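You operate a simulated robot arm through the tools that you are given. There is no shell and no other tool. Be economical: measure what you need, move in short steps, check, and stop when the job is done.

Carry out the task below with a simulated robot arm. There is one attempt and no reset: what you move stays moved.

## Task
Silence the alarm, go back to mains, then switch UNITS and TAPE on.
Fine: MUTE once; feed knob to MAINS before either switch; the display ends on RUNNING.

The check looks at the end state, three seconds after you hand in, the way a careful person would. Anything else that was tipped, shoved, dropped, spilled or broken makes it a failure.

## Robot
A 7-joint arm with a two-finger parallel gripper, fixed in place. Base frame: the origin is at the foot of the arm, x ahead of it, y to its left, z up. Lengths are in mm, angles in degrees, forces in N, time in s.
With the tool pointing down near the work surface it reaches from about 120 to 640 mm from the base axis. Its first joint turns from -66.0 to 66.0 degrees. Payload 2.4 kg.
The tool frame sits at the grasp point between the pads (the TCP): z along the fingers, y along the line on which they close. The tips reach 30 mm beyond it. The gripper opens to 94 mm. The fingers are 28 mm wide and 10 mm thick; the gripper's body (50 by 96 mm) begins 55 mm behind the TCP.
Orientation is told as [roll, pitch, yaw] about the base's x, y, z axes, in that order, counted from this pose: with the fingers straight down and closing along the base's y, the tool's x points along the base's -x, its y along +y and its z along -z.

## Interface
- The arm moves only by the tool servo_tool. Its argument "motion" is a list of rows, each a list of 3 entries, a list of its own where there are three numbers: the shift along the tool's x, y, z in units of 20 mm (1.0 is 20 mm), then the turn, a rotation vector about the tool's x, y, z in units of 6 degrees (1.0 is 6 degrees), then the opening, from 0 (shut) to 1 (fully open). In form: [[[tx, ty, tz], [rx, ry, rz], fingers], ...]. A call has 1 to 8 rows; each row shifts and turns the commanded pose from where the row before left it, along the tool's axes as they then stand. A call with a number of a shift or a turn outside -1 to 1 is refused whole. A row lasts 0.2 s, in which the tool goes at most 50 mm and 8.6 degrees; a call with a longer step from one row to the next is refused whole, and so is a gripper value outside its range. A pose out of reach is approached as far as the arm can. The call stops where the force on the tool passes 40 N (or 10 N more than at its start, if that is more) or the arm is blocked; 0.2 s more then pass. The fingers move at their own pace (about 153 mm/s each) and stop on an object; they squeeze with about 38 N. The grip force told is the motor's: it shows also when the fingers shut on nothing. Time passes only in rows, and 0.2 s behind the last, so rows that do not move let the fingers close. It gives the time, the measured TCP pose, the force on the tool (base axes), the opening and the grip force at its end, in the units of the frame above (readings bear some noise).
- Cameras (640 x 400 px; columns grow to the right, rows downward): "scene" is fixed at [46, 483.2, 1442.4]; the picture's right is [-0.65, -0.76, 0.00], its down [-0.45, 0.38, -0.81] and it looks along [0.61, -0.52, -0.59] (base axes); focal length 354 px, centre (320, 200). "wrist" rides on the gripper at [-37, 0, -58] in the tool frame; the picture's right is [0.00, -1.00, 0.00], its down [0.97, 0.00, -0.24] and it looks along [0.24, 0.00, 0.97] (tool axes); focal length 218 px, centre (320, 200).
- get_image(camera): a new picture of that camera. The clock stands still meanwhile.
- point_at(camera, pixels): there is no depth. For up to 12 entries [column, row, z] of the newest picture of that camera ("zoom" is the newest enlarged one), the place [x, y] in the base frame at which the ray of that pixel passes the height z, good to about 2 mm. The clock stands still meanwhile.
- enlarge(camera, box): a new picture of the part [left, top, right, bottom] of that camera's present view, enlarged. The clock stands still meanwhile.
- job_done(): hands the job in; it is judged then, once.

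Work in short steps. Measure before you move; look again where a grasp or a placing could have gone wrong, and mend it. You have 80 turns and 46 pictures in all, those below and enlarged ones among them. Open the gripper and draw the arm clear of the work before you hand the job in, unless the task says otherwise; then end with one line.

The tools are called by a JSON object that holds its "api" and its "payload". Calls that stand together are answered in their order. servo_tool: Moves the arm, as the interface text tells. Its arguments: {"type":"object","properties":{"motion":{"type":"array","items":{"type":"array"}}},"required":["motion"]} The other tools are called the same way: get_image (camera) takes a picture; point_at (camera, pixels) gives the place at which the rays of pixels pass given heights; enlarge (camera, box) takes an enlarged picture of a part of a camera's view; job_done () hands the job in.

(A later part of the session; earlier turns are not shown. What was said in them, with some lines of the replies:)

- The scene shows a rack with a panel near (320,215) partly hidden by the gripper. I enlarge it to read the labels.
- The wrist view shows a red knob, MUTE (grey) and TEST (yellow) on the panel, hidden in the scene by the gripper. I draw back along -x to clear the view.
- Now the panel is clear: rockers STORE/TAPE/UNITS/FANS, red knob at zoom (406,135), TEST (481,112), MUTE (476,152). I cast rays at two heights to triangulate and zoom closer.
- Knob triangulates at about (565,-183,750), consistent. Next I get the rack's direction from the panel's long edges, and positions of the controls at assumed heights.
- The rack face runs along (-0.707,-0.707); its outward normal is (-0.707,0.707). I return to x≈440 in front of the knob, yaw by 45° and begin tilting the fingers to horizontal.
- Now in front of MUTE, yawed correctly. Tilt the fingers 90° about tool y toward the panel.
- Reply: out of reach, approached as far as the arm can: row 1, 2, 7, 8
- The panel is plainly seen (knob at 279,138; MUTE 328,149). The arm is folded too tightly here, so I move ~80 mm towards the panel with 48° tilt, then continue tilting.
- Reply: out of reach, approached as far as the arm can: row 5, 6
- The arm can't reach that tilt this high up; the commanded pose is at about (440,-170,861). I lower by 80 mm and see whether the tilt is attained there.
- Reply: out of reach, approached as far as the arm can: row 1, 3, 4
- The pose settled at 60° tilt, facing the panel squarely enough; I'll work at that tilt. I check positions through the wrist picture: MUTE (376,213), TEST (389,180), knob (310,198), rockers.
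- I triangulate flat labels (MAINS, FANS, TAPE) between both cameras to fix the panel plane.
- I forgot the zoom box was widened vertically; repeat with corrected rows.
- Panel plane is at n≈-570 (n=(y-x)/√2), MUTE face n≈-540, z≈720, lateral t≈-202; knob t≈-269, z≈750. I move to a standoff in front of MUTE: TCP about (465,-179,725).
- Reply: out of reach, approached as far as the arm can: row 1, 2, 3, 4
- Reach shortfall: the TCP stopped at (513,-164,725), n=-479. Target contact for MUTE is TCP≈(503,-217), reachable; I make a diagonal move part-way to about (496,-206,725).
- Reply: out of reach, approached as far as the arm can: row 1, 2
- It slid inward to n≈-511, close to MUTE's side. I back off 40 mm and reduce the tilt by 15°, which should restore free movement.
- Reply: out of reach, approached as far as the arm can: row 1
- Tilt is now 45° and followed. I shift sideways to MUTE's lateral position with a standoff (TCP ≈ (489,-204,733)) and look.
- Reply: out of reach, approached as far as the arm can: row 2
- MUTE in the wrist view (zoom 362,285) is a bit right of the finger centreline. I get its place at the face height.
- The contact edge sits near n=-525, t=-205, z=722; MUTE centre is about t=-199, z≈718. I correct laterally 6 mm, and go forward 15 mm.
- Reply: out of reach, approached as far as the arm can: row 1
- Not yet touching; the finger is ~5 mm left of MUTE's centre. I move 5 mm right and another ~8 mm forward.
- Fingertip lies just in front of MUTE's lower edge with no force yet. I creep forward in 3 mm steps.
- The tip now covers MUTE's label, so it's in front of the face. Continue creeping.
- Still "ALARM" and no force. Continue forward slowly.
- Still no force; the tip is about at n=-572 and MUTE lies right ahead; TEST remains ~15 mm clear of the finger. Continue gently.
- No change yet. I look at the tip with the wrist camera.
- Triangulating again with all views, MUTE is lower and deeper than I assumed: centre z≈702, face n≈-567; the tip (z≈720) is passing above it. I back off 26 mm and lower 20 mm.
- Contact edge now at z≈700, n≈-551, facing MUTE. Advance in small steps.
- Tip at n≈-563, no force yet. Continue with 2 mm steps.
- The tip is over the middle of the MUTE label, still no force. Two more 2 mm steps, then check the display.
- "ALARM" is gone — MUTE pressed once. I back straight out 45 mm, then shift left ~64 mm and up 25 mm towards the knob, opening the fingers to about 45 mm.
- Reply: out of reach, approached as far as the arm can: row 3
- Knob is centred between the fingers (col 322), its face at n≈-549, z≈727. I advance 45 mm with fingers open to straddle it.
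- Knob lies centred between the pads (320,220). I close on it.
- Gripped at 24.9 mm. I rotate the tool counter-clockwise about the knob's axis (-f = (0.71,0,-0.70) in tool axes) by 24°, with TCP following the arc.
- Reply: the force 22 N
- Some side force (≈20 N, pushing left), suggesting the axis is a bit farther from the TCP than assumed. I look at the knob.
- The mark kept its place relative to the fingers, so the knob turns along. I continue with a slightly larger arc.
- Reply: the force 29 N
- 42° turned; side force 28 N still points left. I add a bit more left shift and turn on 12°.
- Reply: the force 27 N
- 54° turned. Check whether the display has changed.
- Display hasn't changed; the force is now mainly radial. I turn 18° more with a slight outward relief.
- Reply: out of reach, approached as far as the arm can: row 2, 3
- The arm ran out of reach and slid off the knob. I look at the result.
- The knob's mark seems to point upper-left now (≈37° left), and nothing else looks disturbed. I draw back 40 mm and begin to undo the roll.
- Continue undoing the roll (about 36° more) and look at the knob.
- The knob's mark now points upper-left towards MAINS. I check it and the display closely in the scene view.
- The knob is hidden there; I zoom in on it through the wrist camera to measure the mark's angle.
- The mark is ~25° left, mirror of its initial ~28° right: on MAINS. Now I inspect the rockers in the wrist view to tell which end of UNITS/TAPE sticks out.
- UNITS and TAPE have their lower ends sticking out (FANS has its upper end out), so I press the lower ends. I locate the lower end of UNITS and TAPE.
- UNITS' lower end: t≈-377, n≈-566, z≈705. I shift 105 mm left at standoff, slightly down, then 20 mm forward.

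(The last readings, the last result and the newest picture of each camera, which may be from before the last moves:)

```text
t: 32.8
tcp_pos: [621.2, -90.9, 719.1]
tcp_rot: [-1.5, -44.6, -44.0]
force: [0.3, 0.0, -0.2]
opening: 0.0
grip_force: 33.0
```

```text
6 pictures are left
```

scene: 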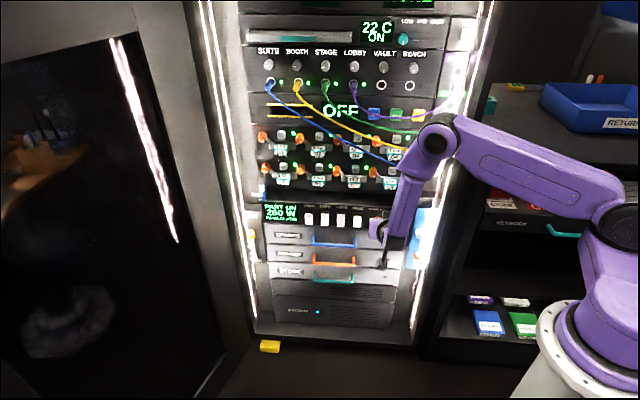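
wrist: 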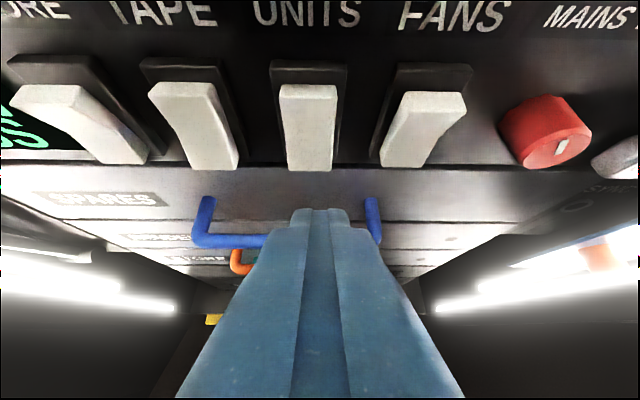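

UNITS is straight ahead (308,130). Before pressing, I verify the knob once from the scene, now unobstructed.

{"api": "enlarge", "payload": {"camera": "scene", "box": [350, 195, 410, 232]}}

```text
10.67 times, centred on (380, 214) of scene
```

zoom: 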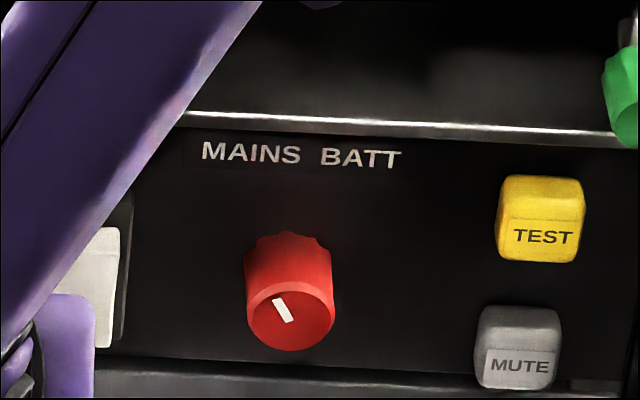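

The mark points to MAINS, mirror-symmetric to its start. Now move 4 mm left, 8 mm down, and forward 25 mm towards UNITS' lower end.

{"api": "servo_tool", "payload": {"motion": [[[0.28, 0.2, 0.285], [0, 0, 0], 0], [[-0.3, 0, 0.3], [0, 0, 0], 0], [[-0.3, 0, 0.3], [0, 0, 0], 0], [[-0.28, 0, 0.28], [0, 0, 0], 0], [[0, 0, 0], [0, 0, 0], 0]]}}

```text
t: 34.0
tcp_pos: [642.5, -103.4, 711.3]
tcp_rot: [-1.5, -44.7, -43.9]
force: [0.1, 0.0, 0.3]
opening: 0.0
grip_force: 33.4
```

Tip at n≈-558. Creep forward 11 mm, watching force.

{"api": "servo_tool", "payload": {"motion": [[[-0.1, 0, 0.1], [0, 0, 0], 0], [[-0.1, 0, 0.1], [0, 0, 0], 0], [[-0.1, 0, 0.1], [0, 0, 0], 0], [[-0.1, 0, 0.1], [0, 0, 0], 0], [[0, 0, 0], [0, 0, 0], 0]]}}

```text
t: 35.2
tcp_pos: [650.2, -109.9, 710.8]
tcp_rot: [-1.6, -44.7, -43.8]
force: [-14.0, 10.4, 2.0]
opening: 0.1
grip_force: 32.9
```

Contact with 17 N. Press on a little further.

{"api": "servo_tool", "payload": {"motion": [[[-0.08, 0, 0.08], [0, 0, 0], 0], [[-0.08, 0, 0.08], [0, 0, 0], 0], [[-0.08, 0, 0.08], [0, 0, 0], 0]]}}

{"api": "enlarge", "payload": {"camera": "scene", "box": [255, 185, 425, 290]}}

```text
t: 35.8
tcp_pos: [651.0, -109.2, 708.6]
tcp_rot: [-1.9, -44.3, -43.2]
force: [-3.0, 2.3, 0.6]
opening: 0.0
grip_force: 32.9
stopped in row 2: the force on the tool passed its limit (the readings are from after the stop); the commanded pose is now the measured one
```

```text
3.76 times, centred on (340, 238) of scene
```

zoom: 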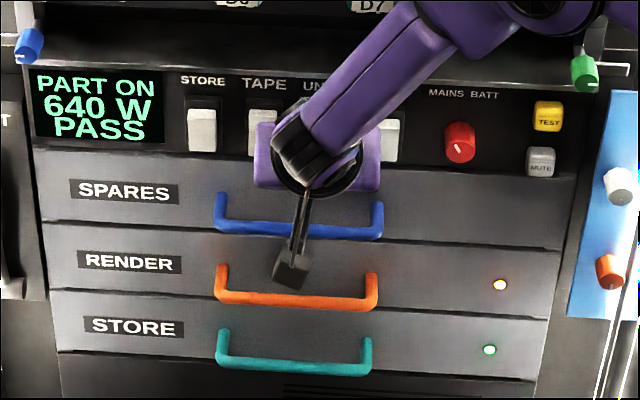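

UNITS is on (640 W). I back off 28 mm, shift 48 mm left to TAPE, restore height and check the alignment.

{"api": "servo_tool", "payload": {"motion": [[[0.5, 0, -0.5], [0, 0, 0], 0], [[0.5, 0, -0.5], [0, 0, 0], 0], [[-0.06, 0.8, -0.06], [0, 0, 0], 0], [[-0.06, 0.8, -0.06], [0, 0, 0], 0], [[-0.03, 0.8, -0.03], [0, 0, 0], 0], [[0, 0, 0], [0, 0, 0], 0]]}}

{"api": "get_image", "payload": {"camera": "wrist"}}

```text
t: 37.1
tcp_pos: [664.4, -56.1, 713.5]
tcp_rot: [-1.8, -44.4, -43.4]
force: [0.0, -0.7, -0.8]
opening: 0.3
grip_force: 32.6
```

```text
3 pictures are left
```

wrist: 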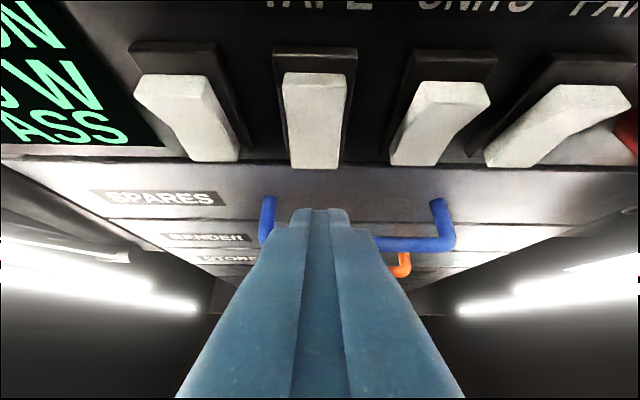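

TAPE is straight ahead (315,150) and centred. Advance ~20 mm, then creep.

{"api": "servo_tool", "payload": {"motion": [[[-0.28, 0.05, 0.42], [0, 0, 0], 0], [[-0.35, 0, 0.35], [0, 0, 0], 0], [[-0.1, 0, 0.1], [0, 0, 0], 0], [[-0.1, 0, 0.1], [0, 0, 0], 0], [[-0.08, 0, 0.08], [0, 0, 0], 0], [[0, 0, 0], [0, 0, 0], 0]]}}

```text
t: 38.5
tcp_pos: [686.0, -74.6, 709.4]
tcp_rot: [-1.8, -44.3, -43.4]
force: [-0.4, 0.7, 0.5]
opening: 0.1
grip_force: 32.9
```

No contact yet at n≈-538; creep further.

{"api": "servo_tool", "payload": {"motion": [[[-0.08, 0, 0.08], [0, 0, 0], 0], [[-0.08, 0, 0.08], [0, 0, 0], 0], [[-0.08, 0, 0.08], [0, 0, 0], 0], [[0, 0, 0], [0, 0, 0], 0]]}}

```text
t: 39.4
tcp_pos: [687.7, -73.0, 706.2]
tcp_rot: [-2.0, -44.0, -42.7]
force: [-1.8, 2.2, 0.8]
opening: 0.0
grip_force: 32.6
stopped in row 4: the force on the tool passed its limit (the readings are from after the stop); the commanded pose is now the measured one
```

Force peaked as before. Check the display.

{"api": "enlarge", "payload": {"camera": "scene", "box": [255, 185, 425, 290]}}

```text
3.76 times, centred on (340, 238) of scene
```

zoom: 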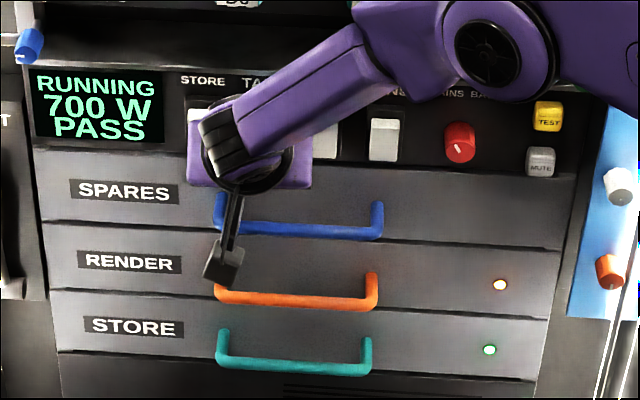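

RUNNING, 700 W, with the knob on MAINS. I withdraw straight back 85 mm and then open the gripper.

{"api": "servo_tool", "payload": {"motion": [[[0.5, 0, -0.5], [0, 0, 0], 0], [[0.5, 0, -0.5], [0, 0, 0], 0], [[0.5, 0, -0.5], [0, 0, 0], 0], [[0.5, 0, -0.5], [0, 0, 0], 0], [[0.5, 0, -0.5], [0, 0, 0], 0], [[0.5, 0, -0.5], [0, 0, 0], 0], [[0, 0, 0], [0, 0, 0], 0.6], [[0, 0, 0], [0, 0, 0], 0.6]]}}

{"api": "get_image", "payload": {"camera": "scene"}}

```text
t: 41.2
tcp_pos: [627.6, -13.3, 708.4]
tcp_rot: [-2.1, -44.1, -42.9]
force: [0.6, 0.3, -0.2]
opening: 56.4
grip_force: 0.0
```

```text
1 pictures are left
```

scene: 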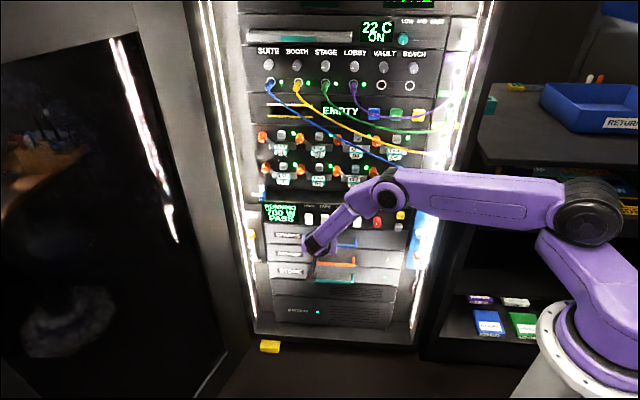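

The display shows RUNNING, the tape unit is powered up, everything else is in place, and the arm is clear with the gripper open. I hand in.

{"api": "job_done", "payload": {}}

```text
The job is handed in.
```

The alarm is muted with one press of MUTE, the feed knob is turned to MAINS, UNITS and TAPE were then switched on in that order, and the display reads RUNNING at 700 W.
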